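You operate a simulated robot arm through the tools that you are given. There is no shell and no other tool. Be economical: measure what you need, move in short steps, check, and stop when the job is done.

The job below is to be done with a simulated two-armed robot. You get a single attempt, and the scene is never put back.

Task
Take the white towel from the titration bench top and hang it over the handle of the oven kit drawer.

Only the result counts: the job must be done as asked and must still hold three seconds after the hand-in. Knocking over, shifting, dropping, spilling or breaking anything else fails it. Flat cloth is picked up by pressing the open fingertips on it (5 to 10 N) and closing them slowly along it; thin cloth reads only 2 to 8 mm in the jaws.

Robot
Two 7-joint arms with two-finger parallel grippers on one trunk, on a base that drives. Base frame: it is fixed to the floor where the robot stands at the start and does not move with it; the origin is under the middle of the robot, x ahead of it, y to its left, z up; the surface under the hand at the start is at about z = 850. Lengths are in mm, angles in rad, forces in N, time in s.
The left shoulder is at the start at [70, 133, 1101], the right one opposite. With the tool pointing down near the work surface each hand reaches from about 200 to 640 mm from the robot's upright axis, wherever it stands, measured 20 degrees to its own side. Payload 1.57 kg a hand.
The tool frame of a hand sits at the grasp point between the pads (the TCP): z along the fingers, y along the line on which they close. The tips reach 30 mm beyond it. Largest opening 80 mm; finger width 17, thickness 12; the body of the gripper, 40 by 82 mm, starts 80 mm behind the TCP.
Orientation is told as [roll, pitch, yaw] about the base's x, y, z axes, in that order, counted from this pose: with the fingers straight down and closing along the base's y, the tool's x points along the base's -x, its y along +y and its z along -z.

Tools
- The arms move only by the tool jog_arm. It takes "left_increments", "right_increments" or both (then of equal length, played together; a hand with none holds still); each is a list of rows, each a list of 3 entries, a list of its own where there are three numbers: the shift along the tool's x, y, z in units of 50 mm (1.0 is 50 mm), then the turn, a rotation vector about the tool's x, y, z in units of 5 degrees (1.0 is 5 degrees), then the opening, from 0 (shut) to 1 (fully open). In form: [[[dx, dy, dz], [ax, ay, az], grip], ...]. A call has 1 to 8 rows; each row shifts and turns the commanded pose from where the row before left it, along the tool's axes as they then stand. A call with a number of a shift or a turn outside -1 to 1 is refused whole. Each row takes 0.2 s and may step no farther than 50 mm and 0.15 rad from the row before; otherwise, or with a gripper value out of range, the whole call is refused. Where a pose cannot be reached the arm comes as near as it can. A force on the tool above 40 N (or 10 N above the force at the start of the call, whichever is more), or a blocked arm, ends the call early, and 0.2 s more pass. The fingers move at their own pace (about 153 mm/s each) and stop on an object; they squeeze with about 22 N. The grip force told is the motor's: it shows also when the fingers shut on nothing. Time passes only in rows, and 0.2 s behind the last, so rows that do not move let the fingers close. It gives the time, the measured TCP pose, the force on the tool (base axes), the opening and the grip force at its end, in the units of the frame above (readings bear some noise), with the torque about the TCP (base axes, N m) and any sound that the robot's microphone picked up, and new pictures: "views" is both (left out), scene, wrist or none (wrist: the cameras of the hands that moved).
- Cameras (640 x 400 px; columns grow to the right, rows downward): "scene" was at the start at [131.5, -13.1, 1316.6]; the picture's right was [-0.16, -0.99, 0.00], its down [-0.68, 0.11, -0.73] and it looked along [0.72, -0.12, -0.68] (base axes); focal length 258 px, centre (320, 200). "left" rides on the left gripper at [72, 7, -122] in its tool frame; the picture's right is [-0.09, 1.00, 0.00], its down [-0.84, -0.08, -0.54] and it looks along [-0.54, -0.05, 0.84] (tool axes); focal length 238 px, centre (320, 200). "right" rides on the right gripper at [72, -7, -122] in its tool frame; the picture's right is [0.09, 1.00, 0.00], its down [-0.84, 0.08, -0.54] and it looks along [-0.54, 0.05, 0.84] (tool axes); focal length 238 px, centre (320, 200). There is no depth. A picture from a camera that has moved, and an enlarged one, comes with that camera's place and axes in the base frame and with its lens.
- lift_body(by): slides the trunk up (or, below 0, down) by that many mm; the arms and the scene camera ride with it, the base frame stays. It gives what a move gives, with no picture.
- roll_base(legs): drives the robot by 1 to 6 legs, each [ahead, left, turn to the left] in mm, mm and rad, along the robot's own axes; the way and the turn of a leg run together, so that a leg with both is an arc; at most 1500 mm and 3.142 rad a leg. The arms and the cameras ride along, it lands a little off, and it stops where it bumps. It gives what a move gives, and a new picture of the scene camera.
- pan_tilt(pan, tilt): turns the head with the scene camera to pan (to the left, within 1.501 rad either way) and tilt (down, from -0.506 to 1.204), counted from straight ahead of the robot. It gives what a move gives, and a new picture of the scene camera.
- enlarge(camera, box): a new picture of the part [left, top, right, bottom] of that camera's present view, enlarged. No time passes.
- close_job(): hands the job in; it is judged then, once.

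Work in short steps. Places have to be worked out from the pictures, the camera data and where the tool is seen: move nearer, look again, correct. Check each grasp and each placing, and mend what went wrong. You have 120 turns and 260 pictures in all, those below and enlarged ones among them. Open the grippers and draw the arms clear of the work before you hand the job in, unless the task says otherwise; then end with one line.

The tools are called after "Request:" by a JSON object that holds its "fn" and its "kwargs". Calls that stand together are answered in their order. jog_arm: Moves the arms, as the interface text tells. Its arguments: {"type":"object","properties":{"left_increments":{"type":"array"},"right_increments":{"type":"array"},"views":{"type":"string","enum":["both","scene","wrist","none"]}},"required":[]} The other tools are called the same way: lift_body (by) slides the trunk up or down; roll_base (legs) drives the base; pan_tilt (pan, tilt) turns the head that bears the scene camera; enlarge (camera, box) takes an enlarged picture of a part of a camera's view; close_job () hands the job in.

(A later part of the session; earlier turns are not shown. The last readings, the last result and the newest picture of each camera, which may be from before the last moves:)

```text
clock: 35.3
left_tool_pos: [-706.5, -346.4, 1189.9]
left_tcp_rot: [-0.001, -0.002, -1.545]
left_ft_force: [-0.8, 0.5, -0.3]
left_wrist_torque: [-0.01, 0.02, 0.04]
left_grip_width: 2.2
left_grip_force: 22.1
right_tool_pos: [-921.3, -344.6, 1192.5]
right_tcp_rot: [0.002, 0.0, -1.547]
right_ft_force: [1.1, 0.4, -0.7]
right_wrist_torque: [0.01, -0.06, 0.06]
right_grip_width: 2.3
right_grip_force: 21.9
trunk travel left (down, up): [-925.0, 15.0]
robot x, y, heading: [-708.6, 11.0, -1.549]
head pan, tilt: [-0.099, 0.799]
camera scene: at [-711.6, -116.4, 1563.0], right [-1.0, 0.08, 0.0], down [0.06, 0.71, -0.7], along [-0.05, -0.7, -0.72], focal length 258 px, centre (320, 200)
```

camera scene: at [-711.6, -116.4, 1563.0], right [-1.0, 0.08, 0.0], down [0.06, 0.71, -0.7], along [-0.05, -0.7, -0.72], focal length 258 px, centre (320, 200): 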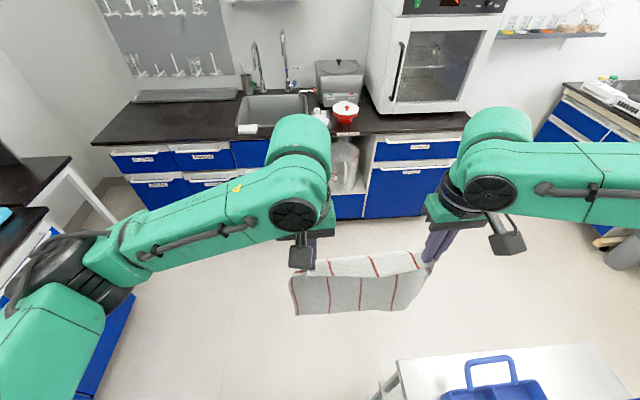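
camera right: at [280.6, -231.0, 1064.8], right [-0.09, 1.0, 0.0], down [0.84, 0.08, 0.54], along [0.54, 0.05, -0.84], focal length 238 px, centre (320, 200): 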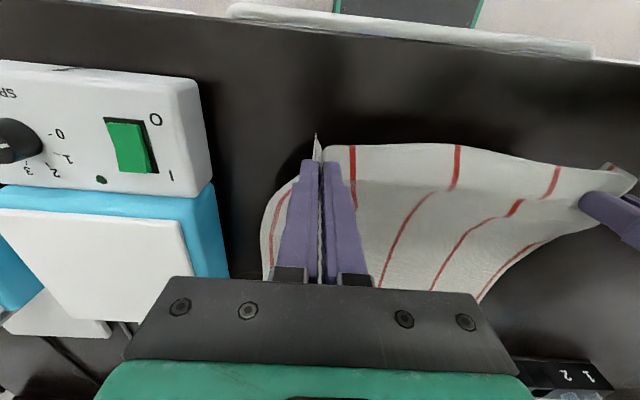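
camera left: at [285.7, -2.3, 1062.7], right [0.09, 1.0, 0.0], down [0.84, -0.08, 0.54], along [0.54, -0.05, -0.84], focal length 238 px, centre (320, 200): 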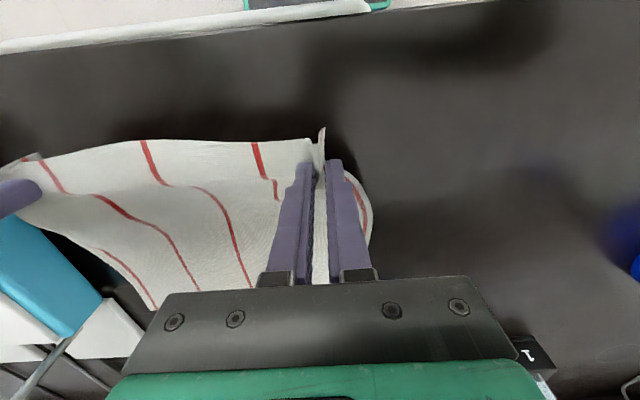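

I bumped a trolley on my right; it stands at x<-905, y>-300. I move off it, drive toward the sink bench first, and will strafe in front of the trolley afterwards. Left width also dropped to 2.1, so I check the grip.

Request:
{"fn": "enlarge", "kwargs": {"camera": "scene", "box": [260, 200, 480, 340]}}

Request:
{"fn": "roll_base", "kwargs": {"legs": [[0, 60, 0], [700, 0, -0.02]]}}

Request:
{"fn": "pan_tilt", "kwargs": {"pan": -1.3, "tilt": 0.8}}

```text
2.86 times, centred on (370, 270) of scene
camera zoom: at [-711.6, -116.4, 1563.0], right [-1.0, 0.08, 0.0], down [0.06, 0.71, -0.7], along [-0.05, -0.7, -0.72], focal length 736 px, centre (177, 0)
```

zoom: 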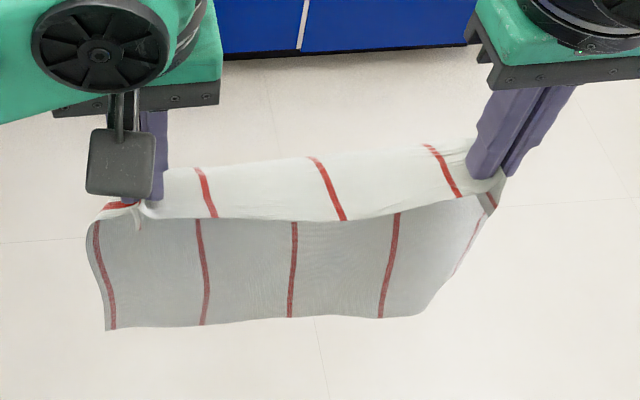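

```text
clock: 39.8
left_tool_pos: [-644.7, -1048.6, 1191.3]
left_tcp_rot: [0.0, -0.001, -1.566]
left_ft_force: [-1.6, 0.3, -0.2]
left_wrist_torque: [-0.02, 0.03, 0.01]
left_grip_width: 2.1
left_grip_force: 22.5
right_tool_pos: [-858.6, -1042.7, 1192.0]
right_tcp_rot: [0.0, 0.0, -1.565]
right_ft_force: [0.9, -0.3, 0.3]
right_wrist_torque: [0.01, -0.02, 0.04]
right_grip_width: 2.3
right_grip_force: 22.1
trunk travel left (down, up): [-925.0, 15.0]
robot x, y, heading: [-634.7, -688.0, -1.567]
head pan, tilt: [-0.099, 0.799]
camera scene: at [-644.3, -817.9, 1563.1], right [-1.0, 0.09, 0.0], down [0.07, 0.71, -0.7], along [-0.07, -0.69, -0.72], focal length 258 px, centre (320, 200)
```

scene: 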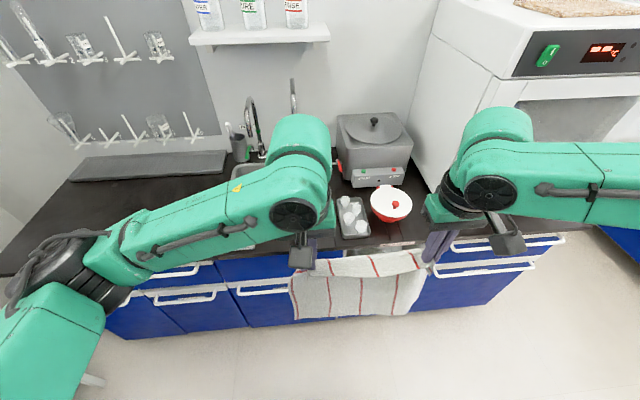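

```text
clock: 41.2
left_tool_pos: [-643.9, -1049.1, 1188.7]
left_tcp_rot: [0.0, 0.001, -1.564]
left_ft_force: [-1.3, 0.3, -0.4]
left_wrist_torque: [0.0, 0.03, 0.01]
left_grip_width: 2.3
left_grip_force: 22.4
right_tool_pos: [-858.9, -1044.3, 1190.6]
right_tcp_rot: [0.0, 0.0, -1.564]
right_ft_force: [1.3, 0.1, -0.5]
right_wrist_torque: [0.0, -0.02, 0.0]
right_grip_width: 2.2
right_grip_force: 21.8
trunk travel left (down, up): [-925.0, 15.0]
robot x, y, heading: [-638.2, -687.7, -1.561]
head pan, tilt: [-1.3, 0.799]
camera scene: at [-714.3, -761.4, 1562.9], right [-0.27, 0.96, 0.0], down [0.69, 0.2, -0.7], along [-0.67, -0.19, -0.72], focal length 258 px, centre (320, 200)
```

scene: 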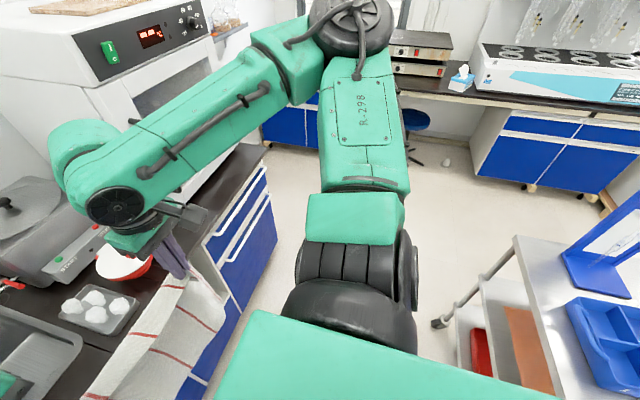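

The trolley's edge is at y≈-270, well behind me. I strafe right 540 mm to centre the towel on the handle.

Request:
{"fn": "roll_base", "kwargs": {"legs": [[0, -540, 0]]}}

Request:
{"fn": "pan_tilt", "kwargs": {"pan": -0.2, "tilt": 1.1}}

```text
clock: 44.3
left_tool_pos: [-1189.4, -1052.0, 1190.3]
left_tcp_rot: [-0.002, 0.0, -1.564]
left_ft_force: [-1.6, -0.7, -0.1]
left_wrist_torque: [0.0, 0.08, 0.01]
left_grip_width: 1.9
left_grip_force: 21.7
right_tool_pos: [-1403.1, -1047.5, 1191.9]
right_tcp_rot: [0.0, -0.001, -1.564]
right_ft_force: [2.2, -0.7, -0.1]
right_wrist_torque: [-0.02, 0.0, 0.01]
right_grip_width: 2.2
right_grip_force: 22.3
trunk travel left (down, up): [-925.0, 15.0]
robot x, y, heading: [-1184.9, -692.8, -1.562]
head pan, tilt: [-1.3, 0.799]
camera scene: at [-1258.8, -764.6, 1563.0], right [-0.27, 0.96, 0.0], down [0.69, 0.2, -0.7], along [-0.67, -0.19, -0.72], focal length 258 px, centre (320, 200)
```

scene: 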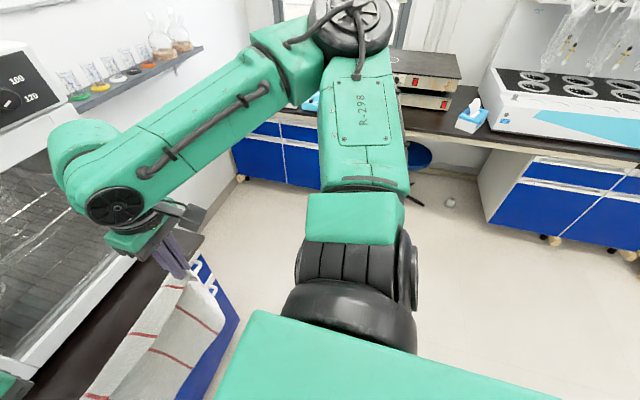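

```text
clock: 45.6
left_tool_pos: [-1190.8, -1052.3, 1189.0]
left_tcp_rot: [0.0, 0.001, -1.563]
left_ft_force: [-1.2, 0.3, 0.2]
left_wrist_torque: [0.02, 0.05, 0.04]
left_grip_width: 2.2
left_grip_force: 22.1
right_tool_pos: [-1405.4, -1047.6, 1191.8]
right_tcp_rot: [0.0, 0.001, -1.562]
right_ft_force: [2.1, 0.1, -0.1]
right_wrist_torque: [0.0, -0.03, 0.03]
right_grip_width: 2.4
right_grip_force: 21.7
trunk travel left (down, up): [-925.0, 15.0]
robot x, y, heading: [-1184.9, -692.8, -1.567]
head pan, tilt: [-0.201, 1.1]
camera scene: at [-1195.5, -804.6, 1541.2], right [-0.98, 0.19, 0.0], down [0.17, 0.87, -0.45], along [-0.09, -0.45, -0.89], focal length 258 px, centre (320, 200)
```

scene: 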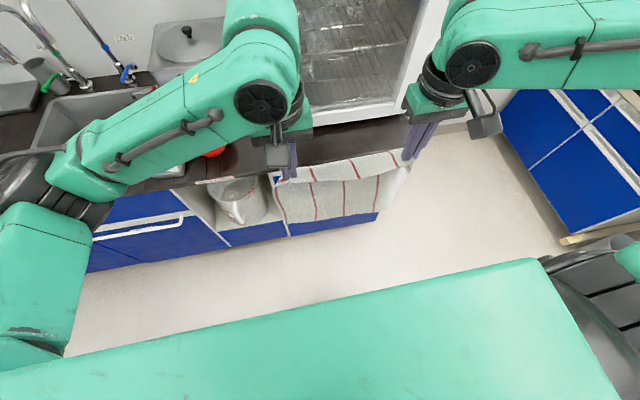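

The towel hides the handle here. The neighbouring handle of the same make is visible, so I enlarge it to judge how far a bar stands out from the counter edge.

Request:
{"fn": "enlarge", "kwargs": {"camera": "scene", "box": [80, 160, 240, 260]}}

Request:
{"fn": "enlarge", "kwargs": {"camera": "left", "box": [0, 0, 640, 400]}}

Request:
{"fn": "enlarge", "kwargs": {"camera": "right", "box": [0, 0, 640, 400]}}

```text
4.00 times, centred on (160, 210) of scene
camera zoom: at [-1195.5, -804.6, 1541.2], right [-0.98, 0.19, 0.0], down [0.17, 0.87, -0.45], along [-0.09, -0.45, -0.89], focal length 1031 px, centre (960, 160)
```

zoom: 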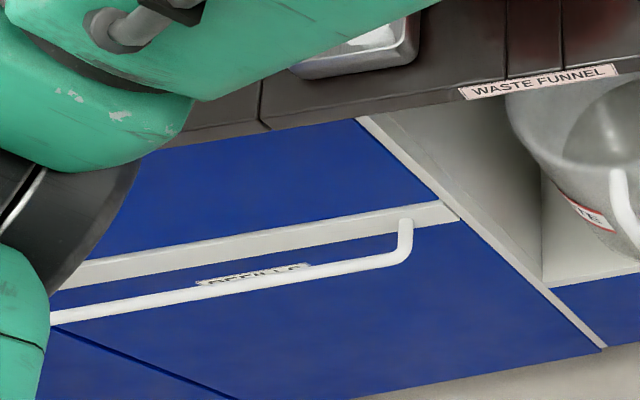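

```text
1.00 times, centred on (320, 200) of left (not enlarged: the box is as wide or as high as the picture)
camera zoom: at [-1185.9, -979.9, 1312.6], right [1.0, -0.09, 0.0], down [-0.07, -0.84, 0.54], along [-0.05, -0.54, -0.84], focal length 238 px, centre (320, 200)
```

zoom: 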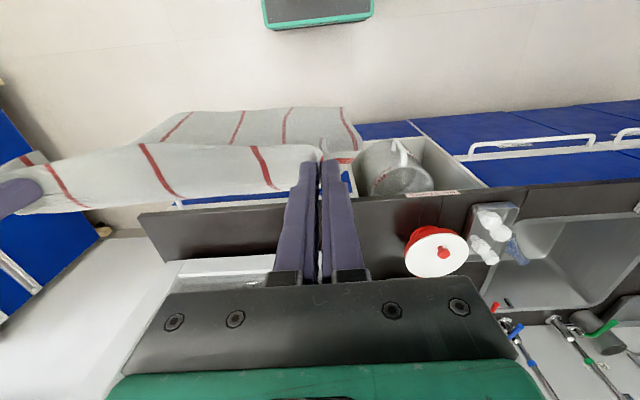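

```text
1.00 times, centred on (320, 200) of right (not enlarged: the box is as wide or as high as the picture)
camera zoom: at [-1412.7, -975.7, 1314.5], right [1.0, 0.1, 0.0], down [0.08, -0.84, 0.54], along [0.05, -0.54, -0.84], focal length 238 px, centre (320, 200)
```

zoom: 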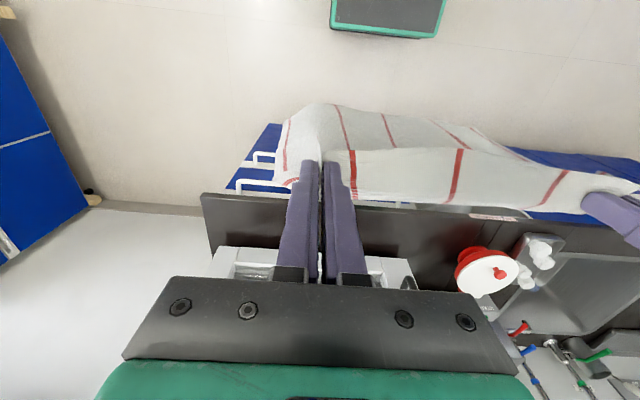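

The wrist views show the handle's far end beyond the counter edge. I enlarge them.

Request:
{"fn": "enlarge", "kwargs": {"camera": "right", "box": [200, 130, 320, 220]}}

Request:
{"fn": "enlarge", "kwargs": {"camera": "left", "box": [120, 140, 380, 280]}}

```text
4.44 times, centred on (260, 175) of right
camera zoom: at [-1412.7, -975.7, 1314.5], right [1.0, 0.1, 0.0], down [0.08, -0.84, 0.54], along [0.05, -0.54, -0.84], focal length 1059 px, centre (587, 311)
```

zoom: 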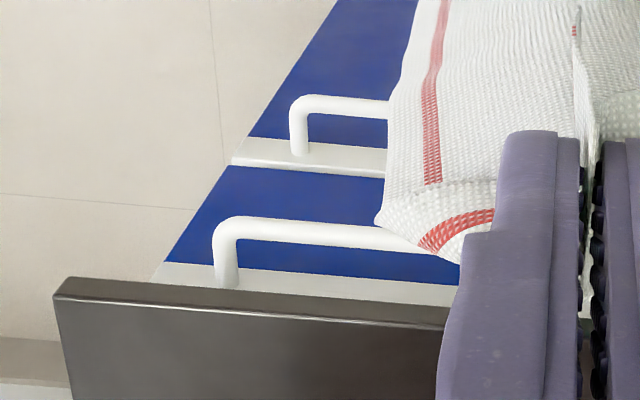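

```text
2.46 times, centred on (250, 210) of left
camera zoom: at [-1185.9, -979.9, 1312.6], right [1.0, -0.09, 0.0], down [-0.07, -0.84, 0.54], along [-0.05, -0.54, -0.84], focal length 587 px, centre (492, 175)
```

zoom: 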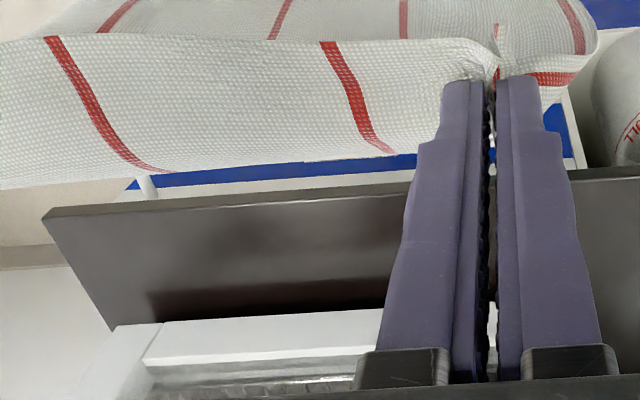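

My numbers now agree: counter front edge y≈-1282 (top z≈854), bar at y≈-1279, z≈790, x from about -1200 to -1589, with roughly 30 mm behind it. The bar is flush under the counter edge, so the towel can't just be lowered behind it. My plan is to let it hang from one hand by its corner and guide the lower corner in over the bar with the other hand. First I inspect both grips.

Request:
{"fn": "enlarge", "kwargs": {"camera": "left", "box": [260, 100, 400, 190]}}

Request:
{"fn": "enlarge", "kwargs": {"camera": "right", "box": [250, 90, 390, 190]}}

```text
4.44 times, centred on (330, 145) of left
camera zoom: at [-1185.9, -979.9, 1312.6], right [1.0, -0.09, 0.0], down [-0.07, -0.84, 0.54], along [-0.05, -0.54, -0.84], focal length 1059 px, centre (276, 444)
```

zoom: 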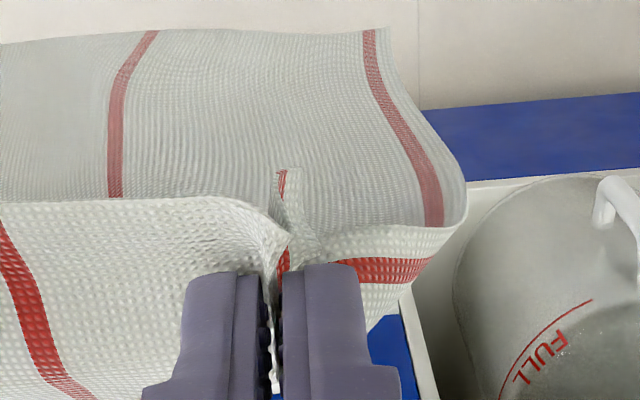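

```text
4.00 times, centred on (320, 140) of right
camera zoom: at [-1412.7, -975.7, 1314.5], right [1.0, 0.1, 0.0], down [0.08, -0.84, 0.54], along [0.05, -0.54, -0.84], focal length 953 px, centre (320, 440)
```

zoom: 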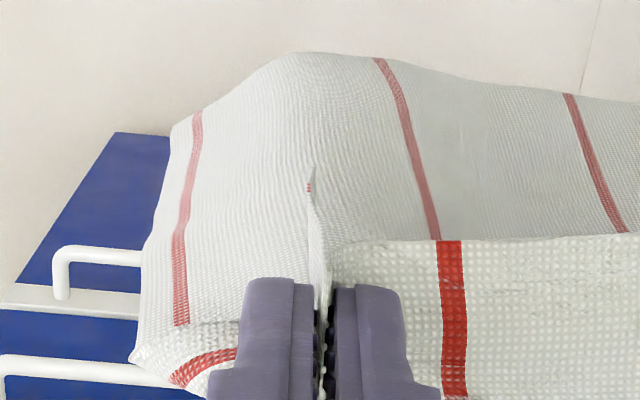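

Both pinches hold well. The right hand will keep the towel: I relax the tension, release with the left and draw it aside.

Request:
{"fn": "jog_arm", "kwargs": {"left_increments": [[[0, -0.6, 0], [0, 0, 0], 0], [[0, -0.6, 0], [0, 0, 0], 0], [[0, 0, 0], [0, 0, 0], 0.5], [[0, 0, -0.5], [0, 0, 0], 0.5], [[0, 0, -0.8], [0, 0, 0], 0.5], [[0, 0.8, 0], [0, 0, 0], 0.5], [[0, 0.8, 0], [0, 0, 0], 0.2], [[0, 0.8, 0], [0, 0, 0], 0]], "views": "both"}}

```text
clock: 47.5
left_tool_pos: [-1129.4, -1049.8, 1255.6]
left_tcp_rot: [0.0, -0.002, -1.563]
left_ft_force: [0.4, -1.2, 0.5]
left_wrist_torque: [0.0, 0.0, -0.01]
left_grip_width: 0.2
left_grip_force: 21.1
right_tool_pos: [-1403.9, -1047.2, 1192.3]
right_tcp_rot: [0.001, -0.001, -1.562]
right_ft_force: [0.6, 0.5, 0.1]
right_wrist_torque: [0.01, 0.01, -0.01]
right_grip_width: 2.1
right_grip_force: 22.2
trunk travel left (down, up): [-925.0, 15.0]
robot x, y, heading: [-1186.6, -692.4, -1.563]
head pan, tilt: [-0.201, 1.1]
camera scene: at [-1194.0, -803.6, 1541.3], right [-0.98, 0.19, 0.0], down [0.17, 0.87, -0.45], along [-0.09, -0.45, -0.89], focal length 258 px, centre (320, 200)
camera left: at [-1124.8, -977.2, 1377.3], right [1.0, -0.09, 0.0], down [-0.07, -0.84, 0.54], along [-0.05, -0.54, -0.84], focal length 238 px, centre (320, 200)
```

scene: 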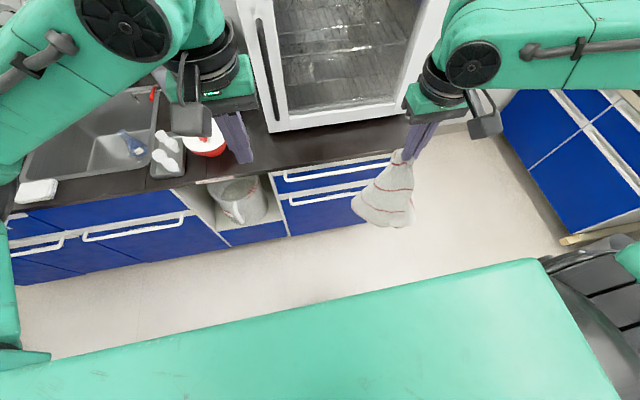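
left: 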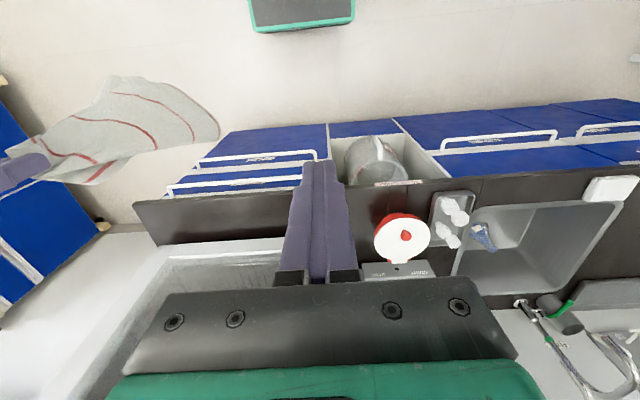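

The towel hangs from the right hand and the handle is in clear view. I enlarge both views to refine its place.

Request:
{"fn": "enlarge", "kwargs": {"camera": "scene", "box": [260, 130, 420, 230]}}

Request:
{"fn": "enlarge", "kwargs": {"camera": "left", "box": [120, 110, 340, 240]}}

```text
4.00 times, centred on (340, 180) of scene
camera zoom: at [-1194.0, -803.6, 1541.3], right [-0.98, 0.19, 0.0], down [0.17, 0.87, -0.45], along [-0.09, -0.45, -0.89], focal length 1031 px, centre (240, 280)
```

zoom: 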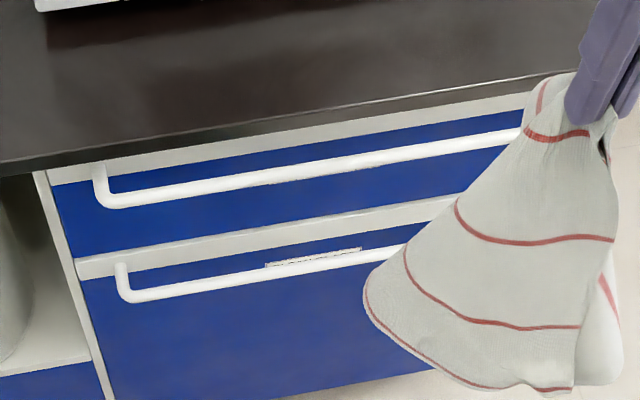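

```text
2.91 times, centred on (230, 175) of left
camera zoom: at [-1124.8, -977.2, 1377.3], right [1.0, -0.09, 0.0], down [-0.07, -0.84, 0.54], along [-0.05, -0.54, -0.84], focal length 693 px, centre (582, 273)
```

zoom: 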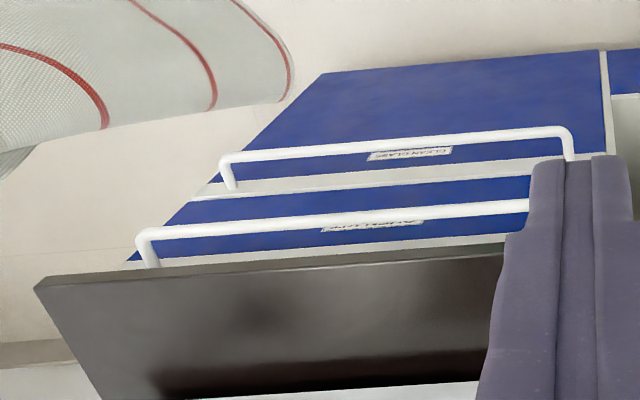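

The bar sits at about y -1270…-1280, z 790–800, x -1170…-1589, and the oven front is well back. I shift the base right 150 and forward 120.

Request:
{"fn": "roll_base", "kwargs": {"legs": [[0, -150, 0], [120, 0, 0]]}}

```text
clock: 49.7
left_tool_pos: [-1280.9, -1163.4, 1255.3]
left_tcp_rot: [0.0, -0.004, -1.562]
left_ft_force: [-0.3, 0.6, 0.0]
left_wrist_torque: [-0.04, 0.0, -0.01]
left_grip_width: 0.0
left_grip_force: 21.2
right_tool_pos: [-1555.3, -1160.8, 1193.1]
right_tcp_rot: [0.002, -0.004, -1.565]
right_ft_force: [-0.5, 0.1, -0.5]
right_wrist_torque: [-0.02, -0.01, 0.0]
right_grip_width: 2.1
right_grip_force: 21.4
trunk travel left (down, up): [-925.0, 15.0]
robot x, y, heading: [-1335.5, -810.6, -1.562]
head pan, tilt: [-0.201, 1.1]
camera scene: at [-1346.1, -916.9, 1541.6], right [-0.98, 0.19, 0.0], down [0.17, 0.87, -0.46], along [-0.09, -0.45, -0.89], focal length 258 px, centre (320, 200)
```

scene: 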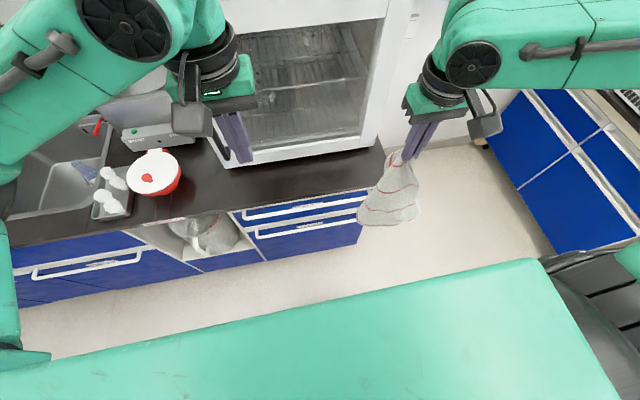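

I pitch the left hand forward in place until the fingers point nearly level toward the drawers.

Request:
{"fn": "jog_arm", "kwargs": {"left_increments": [[[0, 0, 0], [0, -1, 0], 0], [[0, 0, 0], [0, -1, 0], 0], [[0, 0, 0], [0, -1, 0], 0], [[0, 0, 0], [0, -1, 0], 0], [[0, 0, 0], [0, -1, 0], 0], [[0, 0, 0], [0, -1, 0], 0], [[0, 0, 0], [0, -1, 0], 0], [[0, 0, 0], [0, -1, 0], 0]], "views": "none"}}

Request:
{"fn": "jog_arm", "kwargs": {"left_increments": [[[0, 0, 0], [0, -1, 0], 0], [[0, 0, 0], [0, -1, 0], 0], [[0, 0, 0], [0, -1, 0], 0], [[0, 0, 0], [0, -1, 0], 0], [[0, 0, 0], [0, -1, 0], 0], [[0, 0, 0], [0, -1, 0], 0], [[0, 0, 0], [0, -1, 0], 0]], "views": "both"}}

```text
clock: 51.5
left_tool_pos: [-1276.1, -1223.3, 1243.5]
left_tcp_rot: [0.002, -0.7, -1.563]
left_ft_force: [-0.2, 0.4, -1.7]
left_wrist_torque: [0.0, 0.01, 0.01]
left_grip_width: 0.0
left_grip_force: 21.7
left hand out of reach, approached as far as the arm can: row 6, 7, 8
right_tool_pos: [-1555.5, -1165.0, 1190.5]
right_tcp_rot: [0.003, 0.001, -1.563]
right_ft_force: [-0.3, 0.6, -0.5]
right_wrist_torque: [0.02, -0.01, 0.01]
right_grip_width: 2.0
right_grip_force: 22.1
trunk travel left (down, up): [-925.0, 15.0]
robot x, y, heading: [-1333.2, -810.3, -1.563]
head pan, tilt: [-0.201, 1.1]
```

```text
clock: 53.1
left_tool_pos: [-1258.3, -1237.2, 1235.1]
left_tcp_rot: [0.001, -1.314, -1.566]
left_ft_force: [0.0, -0.2, 0.6]
left_wrist_torque: [0.02, -0.01, -0.02]
left_grip_width: 0.0
left_grip_force: 21.2
left hand out of reach, approached as far as the arm can: row 1
right_tool_pos: [-1554.5, -1165.0, 1191.6]
right_tcp_rot: [0.0, -0.001, -1.565]
right_ft_force: [0.2, -0.3, -0.7]
right_wrist_torque: [0.01, -0.01, -0.01]
right_grip_width: 2.1
right_grip_force: 21.6
trunk travel left (down, up): [-925.0, 15.0]
robot x, y, heading: [-1333.9, -810.9, -1.563]
head pan, tilt: [-0.201, 1.1]
camera scene: at [-1345.0, -922.1, 1541.2], right [-0.98, 0.19, 0.0], down [0.17, 0.87, -0.45], along [-0.09, -0.45, -0.89], focal length 258 px, centre (320, 200)
camera left: at [-1254.5, -1099.9, 1197.7], right [1.0, -0.02, 0.09], down [-0.08, 0.31, 0.95], along [-0.04, -0.95, 0.31], focal length 238 px, centre (320, 200)
```

scene: 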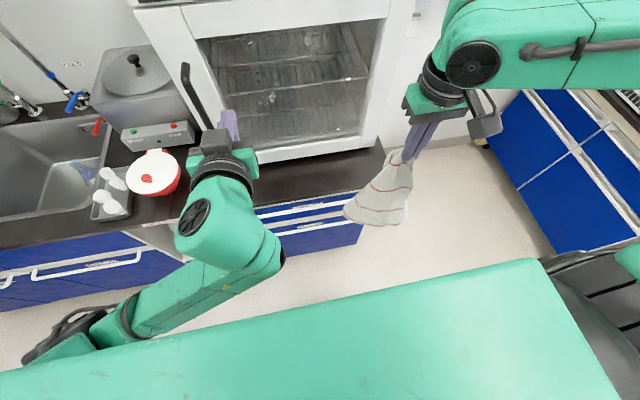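
left: 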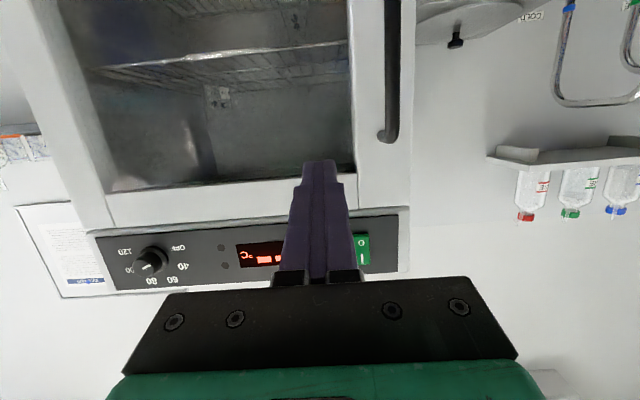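

The left hand points forward now. I retreat it from over the counter, then lower the trunk 150 mm while bringing the right hand back up to height.

Request:
{"fn": "jog_arm", "kwargs": {"left_increments": [[[0.1, 0, -0.5], [0, 0, 0], 0], [[0.1, 0, -0.5], [0, 0, 0], 0], [[0.1, 0, -0.3], [0, 0, 0], 0]], "right_increments": [[[0, 0.6, -0.7], [0, 0, 0], 0], [[0, 0.6, -0.7], [0, 0, 0], 0], [[0, 0.6, -0.7], [0, 0, 0], 0]], "views": "none"}}

Request:
{"fn": "lift_body", "kwargs": {"by": -150}}

Request:
{"fn": "jog_arm", "kwargs": {"right_increments": [[[0, 0.6, -0.5], [0, 0, 0], 0], [[0, 0.6, -0.5], [0, 0, 0], 0]], "views": "both"}}

```text
clock: 53.8
left_tool_pos: [-1128.1, -1219.9, 1226.1]
left_tcp_rot: [0.805, -1.283, -2.016]
left_ft_force: [0.1, -0.6, -0.3]
left_wrist_torque: [0.01, 0.04, -0.02]
left_grip_width: 0.0
left_grip_force: 21.2
left hand out of reach, approached as far as the arm can: row 2, 3
right_tool_pos: [-1473.2, -1162.6, 1283.0]
right_tcp_rot: [-0.003, 0.0, -1.562]
right_ft_force: [-0.1, 0.0, 0.2]
right_wrist_torque: [0.02, 0.0, -0.01]
right_grip_width: 2.2
right_grip_force: 21.9
trunk travel left (down, up): [-925.0, 15.0]
robot x, y, heading: [-1331.7, -809.3, -1.562]
head pan, tilt: [-0.201, 1.1]
stopped in row 3 (left hand): the arm was blocked; the commanded pose is now the measured one
```

```text
clock: 55.6
left_tool_pos: [-1129.2, -1219.9, 1077.5]
left_tcp_rot: [0.805, -1.284, -2.012]
left_ft_force: [0.5, -0.3, 0.0]
left_wrist_torque: [0.0, 0.03, -0.02]
left_grip_width: 0.2
left_grip_force: 21.2
right_tool_pos: [-1473.7, -1163.9, 1134.5]
right_tcp_rot: [-0.001, 0.0, -1.565]
right_ft_force: [-0.3, -0.1, -0.6]
right_wrist_torque: [-0.01, 0.01, 0.01]
right_grip_width: 2.0
right_grip_force: 21.9
trunk travel left (down, up): [-775.0, 165.0]
robot x, y, heading: [-1334.4, -810.9, -1.557]
head pan, tilt: [-0.201, 1.1]
```

```text
clock: 56.2
left_tool_pos: [-1127.7, -1220.2, 1075.1]
left_tcp_rot: [0.797, -1.282, -2.007]
left_ft_force: [0.1, 0.1, -0.7]
left_wrist_torque: [0.0, 0.0, -0.03]
left_grip_width: 0.1
left_grip_force: 21.8
right_tool_pos: [-1413.7, -1162.8, 1181.8]
right_tcp_rot: [0.0, 0.002, -1.563]
right_ft_force: [-1.5, 0.1, -0.6]
right_wrist_torque: [0.0, 0.03, 0.03]
right_grip_width: 2.2
right_grip_force: 22.0
trunk travel left (down, up): [-775.0, 165.0]
robot x, y, heading: [-1332.1, -811.4, -1.568]
head pan, tilt: [-0.201, 1.1]
camera scene: at [-1343.7, -922.8, 1391.1], right [-0.98, 0.19, 0.0], down [0.17, 0.87, -0.45], along [-0.09, -0.45, -0.89], focal length 258 px, centre (320, 200)
camera right: at [-1419.6, -1091.3, 1304.6], right [0.99, 0.1, 0.0], down [0.08, -0.84, 0.54], along [0.05, -0.54, -0.84], focal length 238 px, centre (320, 200)
```

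scene: 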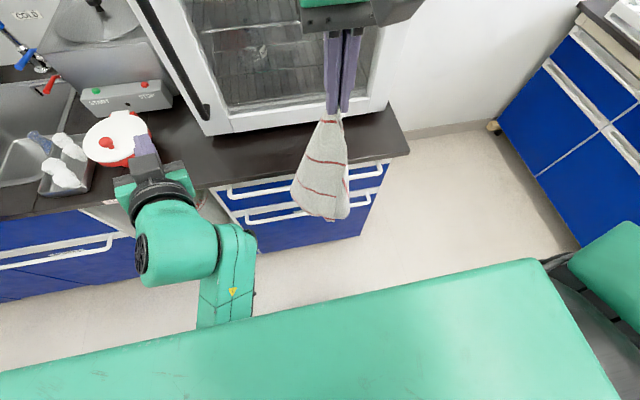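
right: 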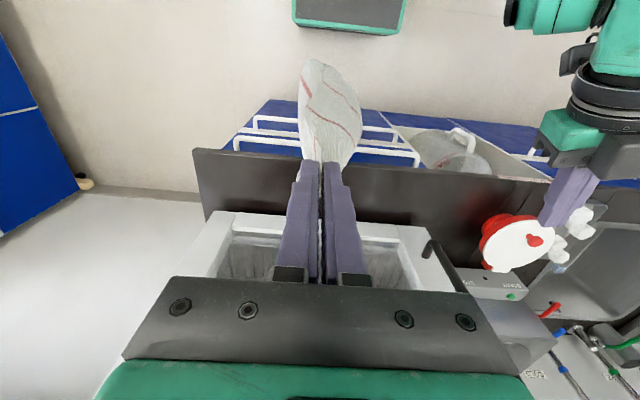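

The left arm was folded too close to the body and its wrist swung aside (it is clear of the bowl). I back the base 130 mm to give it room, then straighten the hand.

Request:
{"fn": "roll_base", "kwargs": {"legs": [[-130, 0, 0]]}}

Request:
{"fn": "jog_arm", "kwargs": {"left_increments": [[[0, -0.5, 0.4], [0.84, -0.18, -0.3], 0], [[0, -0.5, 0.4], [0.84, -0.18, -0.3], 0], [[0, -0.5, 0.4], [0.84, -0.18, -0.3], 0], [[0, -0.4, 0], [0.84, -0.18, -0.3], 0], [[0, 0, 0], [0.84, -0.18, -0.3], 0]], "views": "both"}}

```text
clock: 57.5
left_tool_pos: [-1133.2, -1090.1, 1075.7]
left_tcp_rot: [0.802, -1.282, -2.015]
left_ft_force: [0.5, 0.1, 0.2]
left_wrist_torque: [-0.01, 0.0, -0.01]
left_grip_width: 0.0
left_grip_force: 21.1
right_tool_pos: [-1416.2, -1033.4, 1181.0]
right_tcp_rot: [0.001, 0.003, -1.568]
right_ft_force: [0.3, -0.8, 0.7]
right_wrist_torque: [-0.01, 0.03, 0.02]
right_grip_width: 1.8
right_grip_force: 21.9
trunk travel left (down, up): [-775.0, 165.0]
robot x, y, heading: [-1334.1, -678.1, -1.568]
head pan, tilt: [-0.201, 1.1]
camera scene: at [-1346.7, -793.0, 1391.0], right [-0.98, 0.19, 0.0], down [0.17, 0.87, -0.45], along [-0.09, -0.44, -0.89], focal length 258 px, centre (320, 200)
```

scene: 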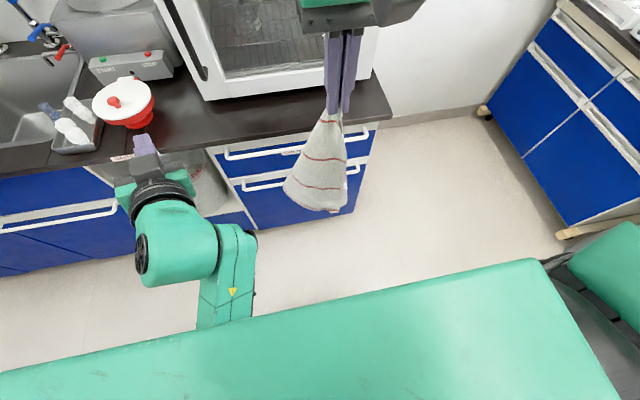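

```text
clock: 58.7
left_tool_pos: [-1206.3, -1168.1, 1050.6]
left_tcp_rot: [0.048, -1.41, -1.619]
left_ft_force: [0.5, 0.2, -1.4]
left_wrist_torque: [-0.01, -0.01, 0.0]
left_grip_width: 0.0
left_grip_force: 21.3
right_tool_pos: [-1414.5, -1030.7, 1181.4]
right_tcp_rot: [-0.002, 0.001, -1.567]
right_ft_force: [0.3, 0.0, -0.4]
right_wrist_torque: [-0.01, 0.0, 0.02]
right_grip_width: 2.0
right_grip_force: 21.9
trunk travel left (down, up): [-775.0, 165.0]
robot x, y, heading: [-1334.8, -678.5, -1.563]
head pan, tilt: [-0.201, 1.1]
camera scene: at [-1345.5, -790.5, 1391.2], right [-0.98, 0.19, 0.0], down [0.17, 0.87, -0.45], along [-0.09, -0.45, -0.89], focal length 258 px, centre (320, 200)
camera left: at [-1200.5, -1035.2, 1000.0], right [0.99, -0.02, 0.1], down [-0.08, 0.4, 0.91], along [-0.05, -0.92, 0.4], focal length 238 px, centre (320, 200)
```

scene: 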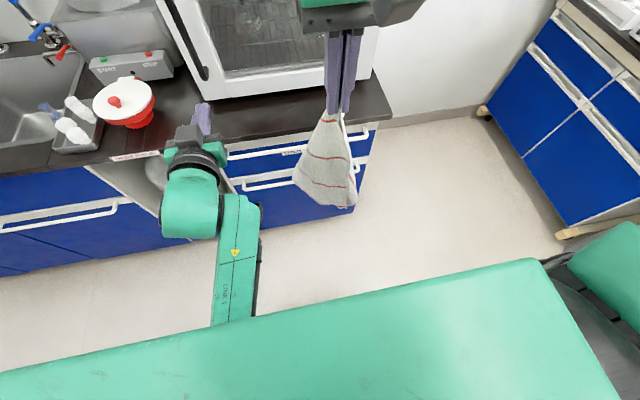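
left: 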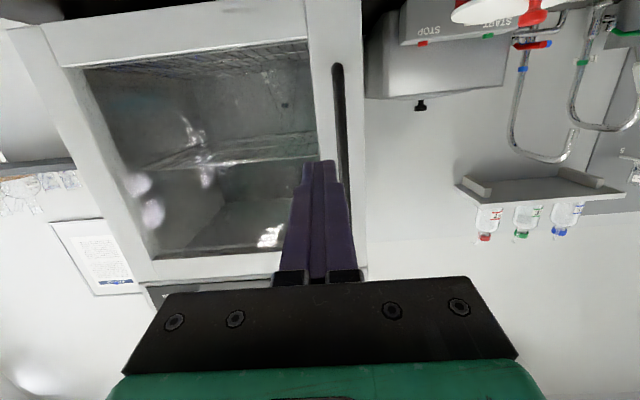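

The left hand is straight again. I lower it to about z 870 in front of the drawer.

Request:
{"fn": "jog_arm", "kwargs": {"left_increments": [[[0.85, -0.35, 0.05], [0, 0, 0], 0], [[0.85, -0.35, 0.05], [0, 0, 0], 0], [[0.85, -0.35, 0.05], [0, 0, 0], 0], [[0.85, -0.35, 0.05], [0, 0, 0], 0]], "views": "both"}}

```text
clock: 59.4
left_tool_pos: [-1229.7, -1152.3, 947.4]
left_tcp_rot: [0.945, -1.316, -2.593]
left_ft_force: [-0.3, -0.4, 0.0]
left_wrist_torque: [-0.01, -0.01, -0.02]
left_grip_width: 0.0
left_grip_force: 21.1
right_tool_pos: [-1415.1, -1030.8, 1181.6]
right_tcp_rot: [0.0, -0.001, -1.565]
right_ft_force: [-0.1, -0.4, 0.2]
right_wrist_torque: [0.0, 0.01, 0.04]
right_grip_width: 2.1
right_grip_force: 22.1
trunk travel left (down, up): [-775.0, 165.0]
robot x, y, heading: [-1334.0, -677.8, -1.561]
head pan, tilt: [-0.201, 1.1]
stopped in row 3 (left hand): the arm was blocked; the commanded pose is now the measured one
camera scene: at [-1345.3, -790.3, 1391.2], right [-0.98, 0.19, 0.0], down [0.17, 0.87, -0.45], along [-0.09, -0.45, -0.89], focal length 258 px, centre (320, 200)
camera left: at [-1203.0, -1021.7, 898.3], right [0.95, -0.1, 0.29], down [-0.22, 0.43, 0.87], along [-0.22, -0.9, 0.39], focal length 238 px, centre (320, 200)
```

scene: 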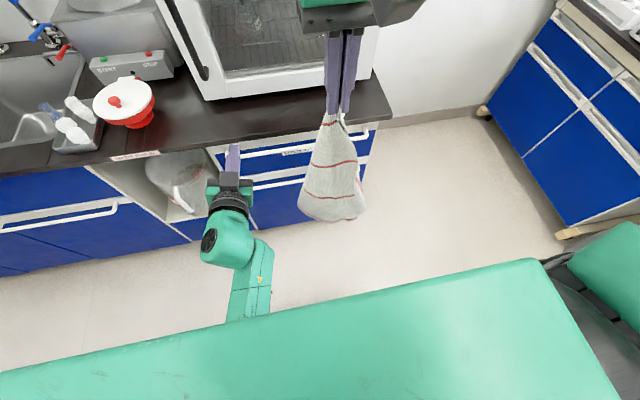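
left: 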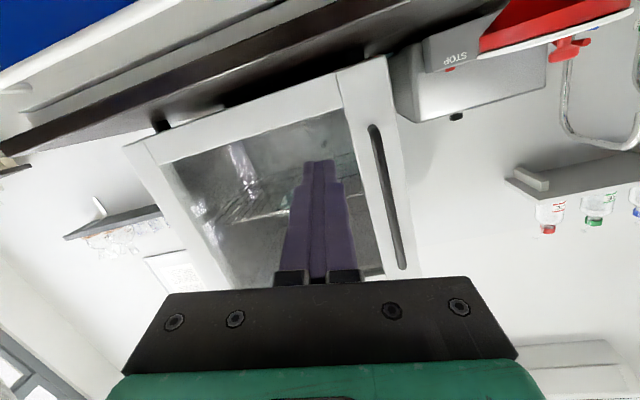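

The arm hits its limit with the fingers so level. A 35°-below-level pitch will do and uncramps the arm, so I re-pitch and undo the roll.

Request:
{"fn": "jog_arm", "kwargs": {"left_increments": [[[0, 0, 0], [-0.12, 0.88, -0.4], 0], [[0, 0, 0], [-0.12, 0.88, -0.4], 0], [[0, 0, 0], [-0.12, 0.88, -0.4], 0], [[0, 0, 0], [-0.12, 0.88, -0.4], 0], [[0, 0, 0], [-0.12, 0.88, -0.4], 0], [[0, 0, 0], [-0.12, 0.88, -0.4], 0]], "views": "wrist"}}

```text
clock: 60.8
left_tool_pos: [-1218.7, -1147.9, 936.5]
left_tcp_rot: [0.219, -0.95, -1.735]
left_ft_force: [0.2, -0.3, -1.3]
left_wrist_torque: [0.01, -0.03, 0.03]
left_grip_width: 0.1
left_grip_force: 21.5
right_tool_pos: [-1417.5, -1031.2, 1181.1]
right_tcp_rot: [0.0, -0.001, -1.568]
right_ft_force: [-0.3, -0.4, -0.4]
right_wrist_torque: [0.04, -0.01, 0.03]
right_grip_width: 2.0
right_grip_force: 21.7
trunk travel left (down, up): [-775.0, 165.0]
robot x, y, heading: [-1331.8, -678.3, -1.565]
head pan, tilt: [-0.201, 1.1]
camera left: at [-1217.1, -1005.6, 947.9], right [0.98, -0.04, 0.2], down [-0.2, -0.04, 0.98], along [-0.03, -1.0, -0.04], focal length 238 px, centre (320, 200)
```

left: 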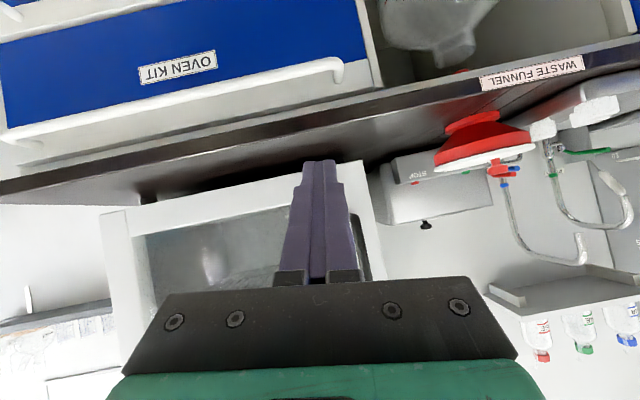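

That view puts the bar at y≈-1280, z≈787, confirmed. I fix the small roll of the left hand, and move the right hand with the towel toward the counter edge.

Request:
{"fn": "jog_arm", "kwargs": {"left_increments": [[[0, 0, 0], [0, 0, -0.5], 0], [[0, 0, 0], [0, 0, -0.5], 0], [[0, 0, 0], [0, 0, -0.5], 0], [[0, 0, 0], [0, 0, 0], 0], [[0, 0, 0], [0, 0, 0], 0], [[0, 0, 0], [0, 0, 0], 0]], "right_increments": [[[-0.7, 0.05, 0], [0, 0, 0], 0], [[-0.7, 0.05, 0], [0, 0, 0], 0], [[-0.7, 0.05, 0], [0, 0, 0], 0], [[-0.7, 0.05, 0], [0, 0, 0], 0], [[-0.7, 0.05, 0], [0, 0, 0], 0], [[-0.5, 0, 0], [0, 0, 0], 0]], "views": "both"}}

```text
clock: 61.5
left_tool_pos: [-1210.8, -1150.5, 936.4]
left_tcp_rot: [0.149, -0.978, -1.626]
left_ft_force: [-0.5, -0.5, -0.1]
left_wrist_torque: [0.03, 0.02, -0.02]
left_grip_width: 0.1
left_grip_force: 21.3
right_tool_pos: [-1414.2, -1115.3, 1179.7]
right_tcp_rot: [0.002, 0.005, -1.568]
right_ft_force: [0.3, 0.6, 0.4]
right_wrist_torque: [0.0, -0.06, -0.01]
right_grip_width: 2.1
right_grip_force: 21.9
right hand out of reach, approached as far as the arm can: row 3
trunk travel left (down, up): [-775.0, 165.0]
robot x, y, heading: [-1336.1, -677.8, -1.567]
head pan, tilt: [-0.201, 1.1]
stopped in row 3 (left hand): the arm was blocked; the commanded pose is now the measured one
camera scene: at [-1347.3, -792.2, 1391.1], right [-0.98, 0.19, 0.0], down [0.17, 0.87, -0.45], along [-0.09, -0.44, -0.89], focal length 258 px, centre (320, 200)
camera right: at [-1421.3, -1043.3, 1302.3], right [1.0, 0.1, 0.0], down [0.08, -0.84, 0.54], along [0.05, -0.54, -0.84], focal length 238 px, centre (320, 200)
camera left: at [-1215.9, -1008.6, 945.4], right [0.99, 0.02, 0.16], down [-0.16, -0.02, 0.99], along [0.02, -1.0, -0.02], focal length 238 px, centre (320, 200)
```

scene: 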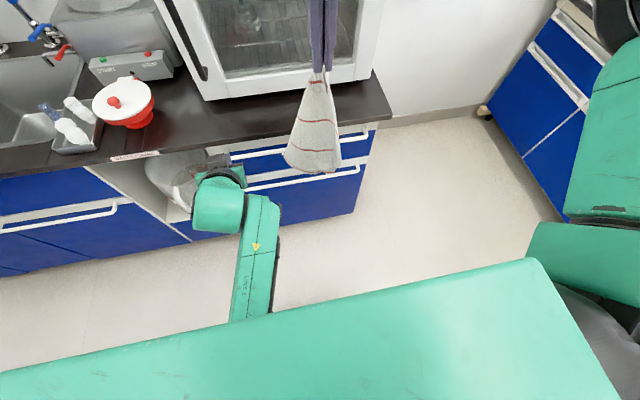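
right: 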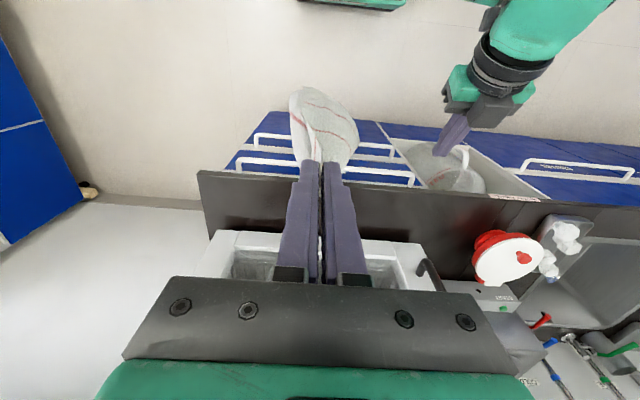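
left: 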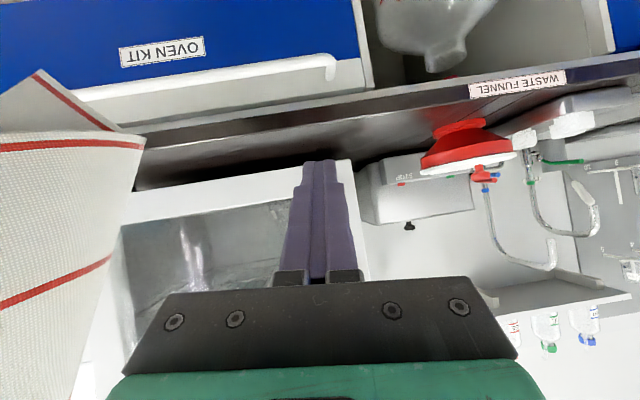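

The right arm is at its limit with the fingers straight down this high. I pitch the right hand 40° forward, which brings its wrist back into reach.

Request:
{"fn": "jog_arm", "kwargs": {"right_increments": [[[0, 0, 0], [0, -1, 0], 0], [[0, 0, 0], [0, -1, 0], 0], [[0, 0, 0], [0, -1, 0], 0], [[0, 0, 0], [0, -1, 0], 0], [[0, 0, 0], [0, -1, 0], 0], [[0, 0, 0], [0, -1, 0], 0], [[0, 0, 0], [0, -1, 0], 0], [[0, 0, 0], [0, -1, 0], 0]], "views": "none"}}

```text
clock: 63.3
left_tool_pos: [-1209.8, -1149.2, 937.7]
left_tcp_rot: [0.149, -0.982, -1.623]
left_ft_force: [-0.6, -0.6, -0.1]
left_wrist_torque: [0.01, 0.01, -0.01]
left_grip_width: 0.0
left_grip_force: 21.4
right_tool_pos: [-1413.0, -1112.9, 1179.1]
right_tcp_rot: [0.001, -0.698, -1.569]
right_ft_force: [0.0, 0.4, -0.1]
right_wrist_torque: [0.0, 0.0, -0.02]
right_grip_width: 1.9
right_grip_force: 21.7
trunk travel left (down, up): [-775.0, 165.0]
robot x, y, heading: [-1336.9, -676.9, -1.562]
head pan, tilt: [-0.201, 1.1]
```

Now I move the right hand forward to y≈-1240 at the same height.

Request:
{"fn": "jog_arm", "kwargs": {"right_increments": [[[-0.5, 0.05, 0.42], [0, 0, 0], 0], [[-0.5, 0.05, 0.42], [0, 0, 0], 0], [[-0.5, 0, 0.42], [0, 0, 0], 0], [[-0.5, 0, 0.42], [0, 0, 0], 0]], "views": "both"}}

```text
clock: 64.3
left_tool_pos: [-1210.4, -1151.6, 936.3]
left_tcp_rot: [0.147, -0.979, -1.626]
left_ft_force: [-0.8, -0.4, -0.4]
left_wrist_torque: [-0.02, -0.01, 0.01]
left_grip_width: 0.0
left_grip_force: 20.7
right_tool_pos: [-1407.6, -1246.7, 1178.2]
right_tcp_rot: [0.0, -0.694, -1.568]
right_ft_force: [0.0, -0.8, 0.6]
right_wrist_torque: [-0.02, 0.03, 0.03]
right_grip_width: 1.9
right_grip_force: 22.0
trunk travel left (down, up): [-775.0, 165.0]
robot x, y, heading: [-1338.3, -679.7, -1.565]
head pan, tilt: [-0.201, 1.1]
camera scene: at [-1346.4, -793.4, 1391.0], right [-0.98, 0.19, 0.0], down [0.17, 0.87, -0.45], along [-0.09, -0.44, -0.89], focal length 258 px, centre (320, 200)
camera right: at [-1414.7, -1113.3, 1227.5], right [1.0, 0.07, -0.06], down [0.08, -0.3, 0.95], along [0.05, -0.95, -0.3], focal length 238 px, centre (320, 200)
```

scene: 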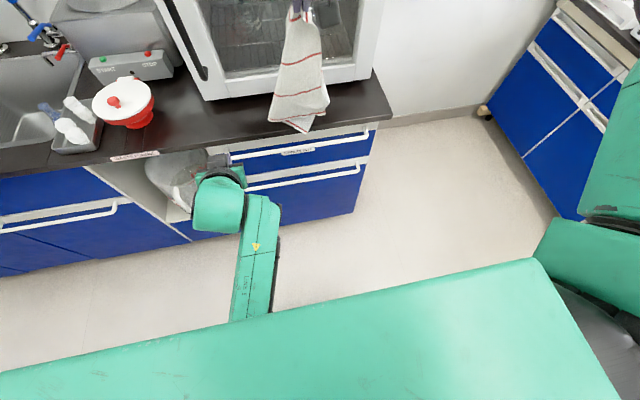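
right: 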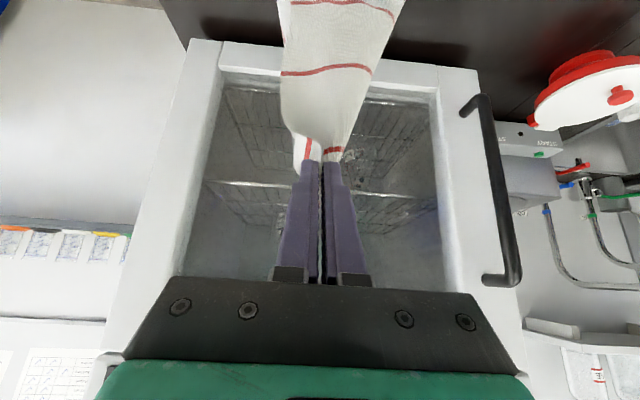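

The towel hangs just in front of the counter edge, its lower end near z≈880. I move the left hand forward and down beside it.

Request:
{"fn": "jog_arm", "kwargs": {"left_increments": [[[0.22, -0.4, 0.39], [0, 0, 0], 0], [[0.22, -0.4, 0.39], [0, 0, 0], 0], [[0.22, -0.4, 0.39], [0, 0, 0], 0], [[0.22, -0.4, 0.39], [0, 0, 0], 0]], "views": "both"}}

```text
clock: 65.3
left_tool_pos: [-1236.3, -1187.2, 827.0]
left_tcp_rot: [0.396, -0.941, -1.849]
left_ft_force: [0.2, -0.1, 0.7]
left_wrist_torque: [0.02, 0.02, -0.01]
left_grip_width: 0.0
left_grip_force: 21.6
right_tool_pos: [-1407.2, -1245.7, 1180.6]
right_tcp_rot: [0.0, -0.697, -1.567]
right_ft_force: [-0.8, 0.2, -0.3]
right_wrist_torque: [0.0, -0.01, 0.0]
right_grip_width: 2.2
right_grip_force: 21.7
trunk travel left (down, up): [-775.0, 165.0]
robot x, y, heading: [-1334.5, -678.3, -1.564]
head pan, tilt: [-0.201, 1.1]
stopped in row 4 (left hand): the arm was blocked; the commanded pose is now the measured one
camera scene: at [-1346.5, -791.8, 1391.1], right [-0.98, 0.19, 0.0], down [0.17, 0.87, -0.45], along [-0.09, -0.44, -0.89], focal length 258 px, centre (320, 200)
camera left: at [-1239.6, -1044.9, 837.9], right [0.95, -0.01, 0.3], down [-0.3, -0.03, 0.95], along [0.0, -1.0, -0.03], focal length 238 px, centre (320, 200)
```

scene: 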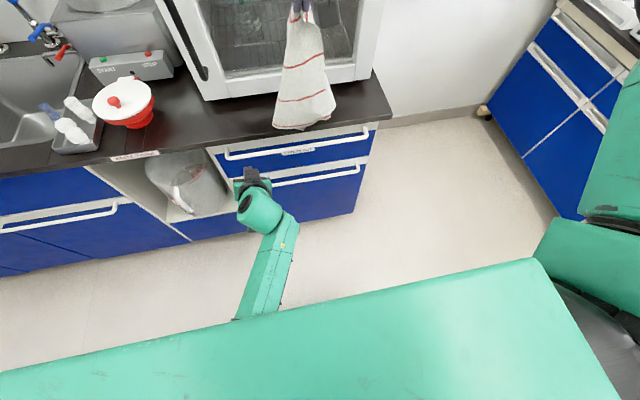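
left: 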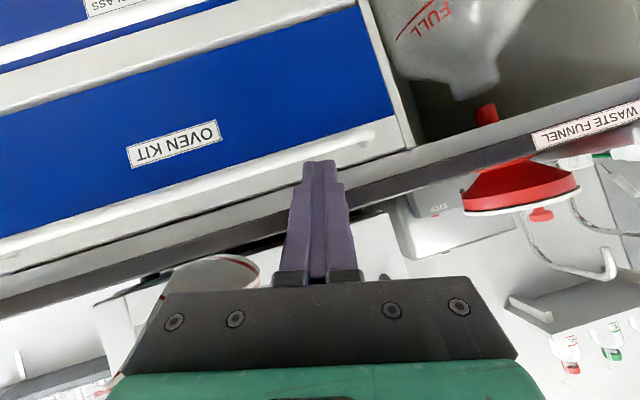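

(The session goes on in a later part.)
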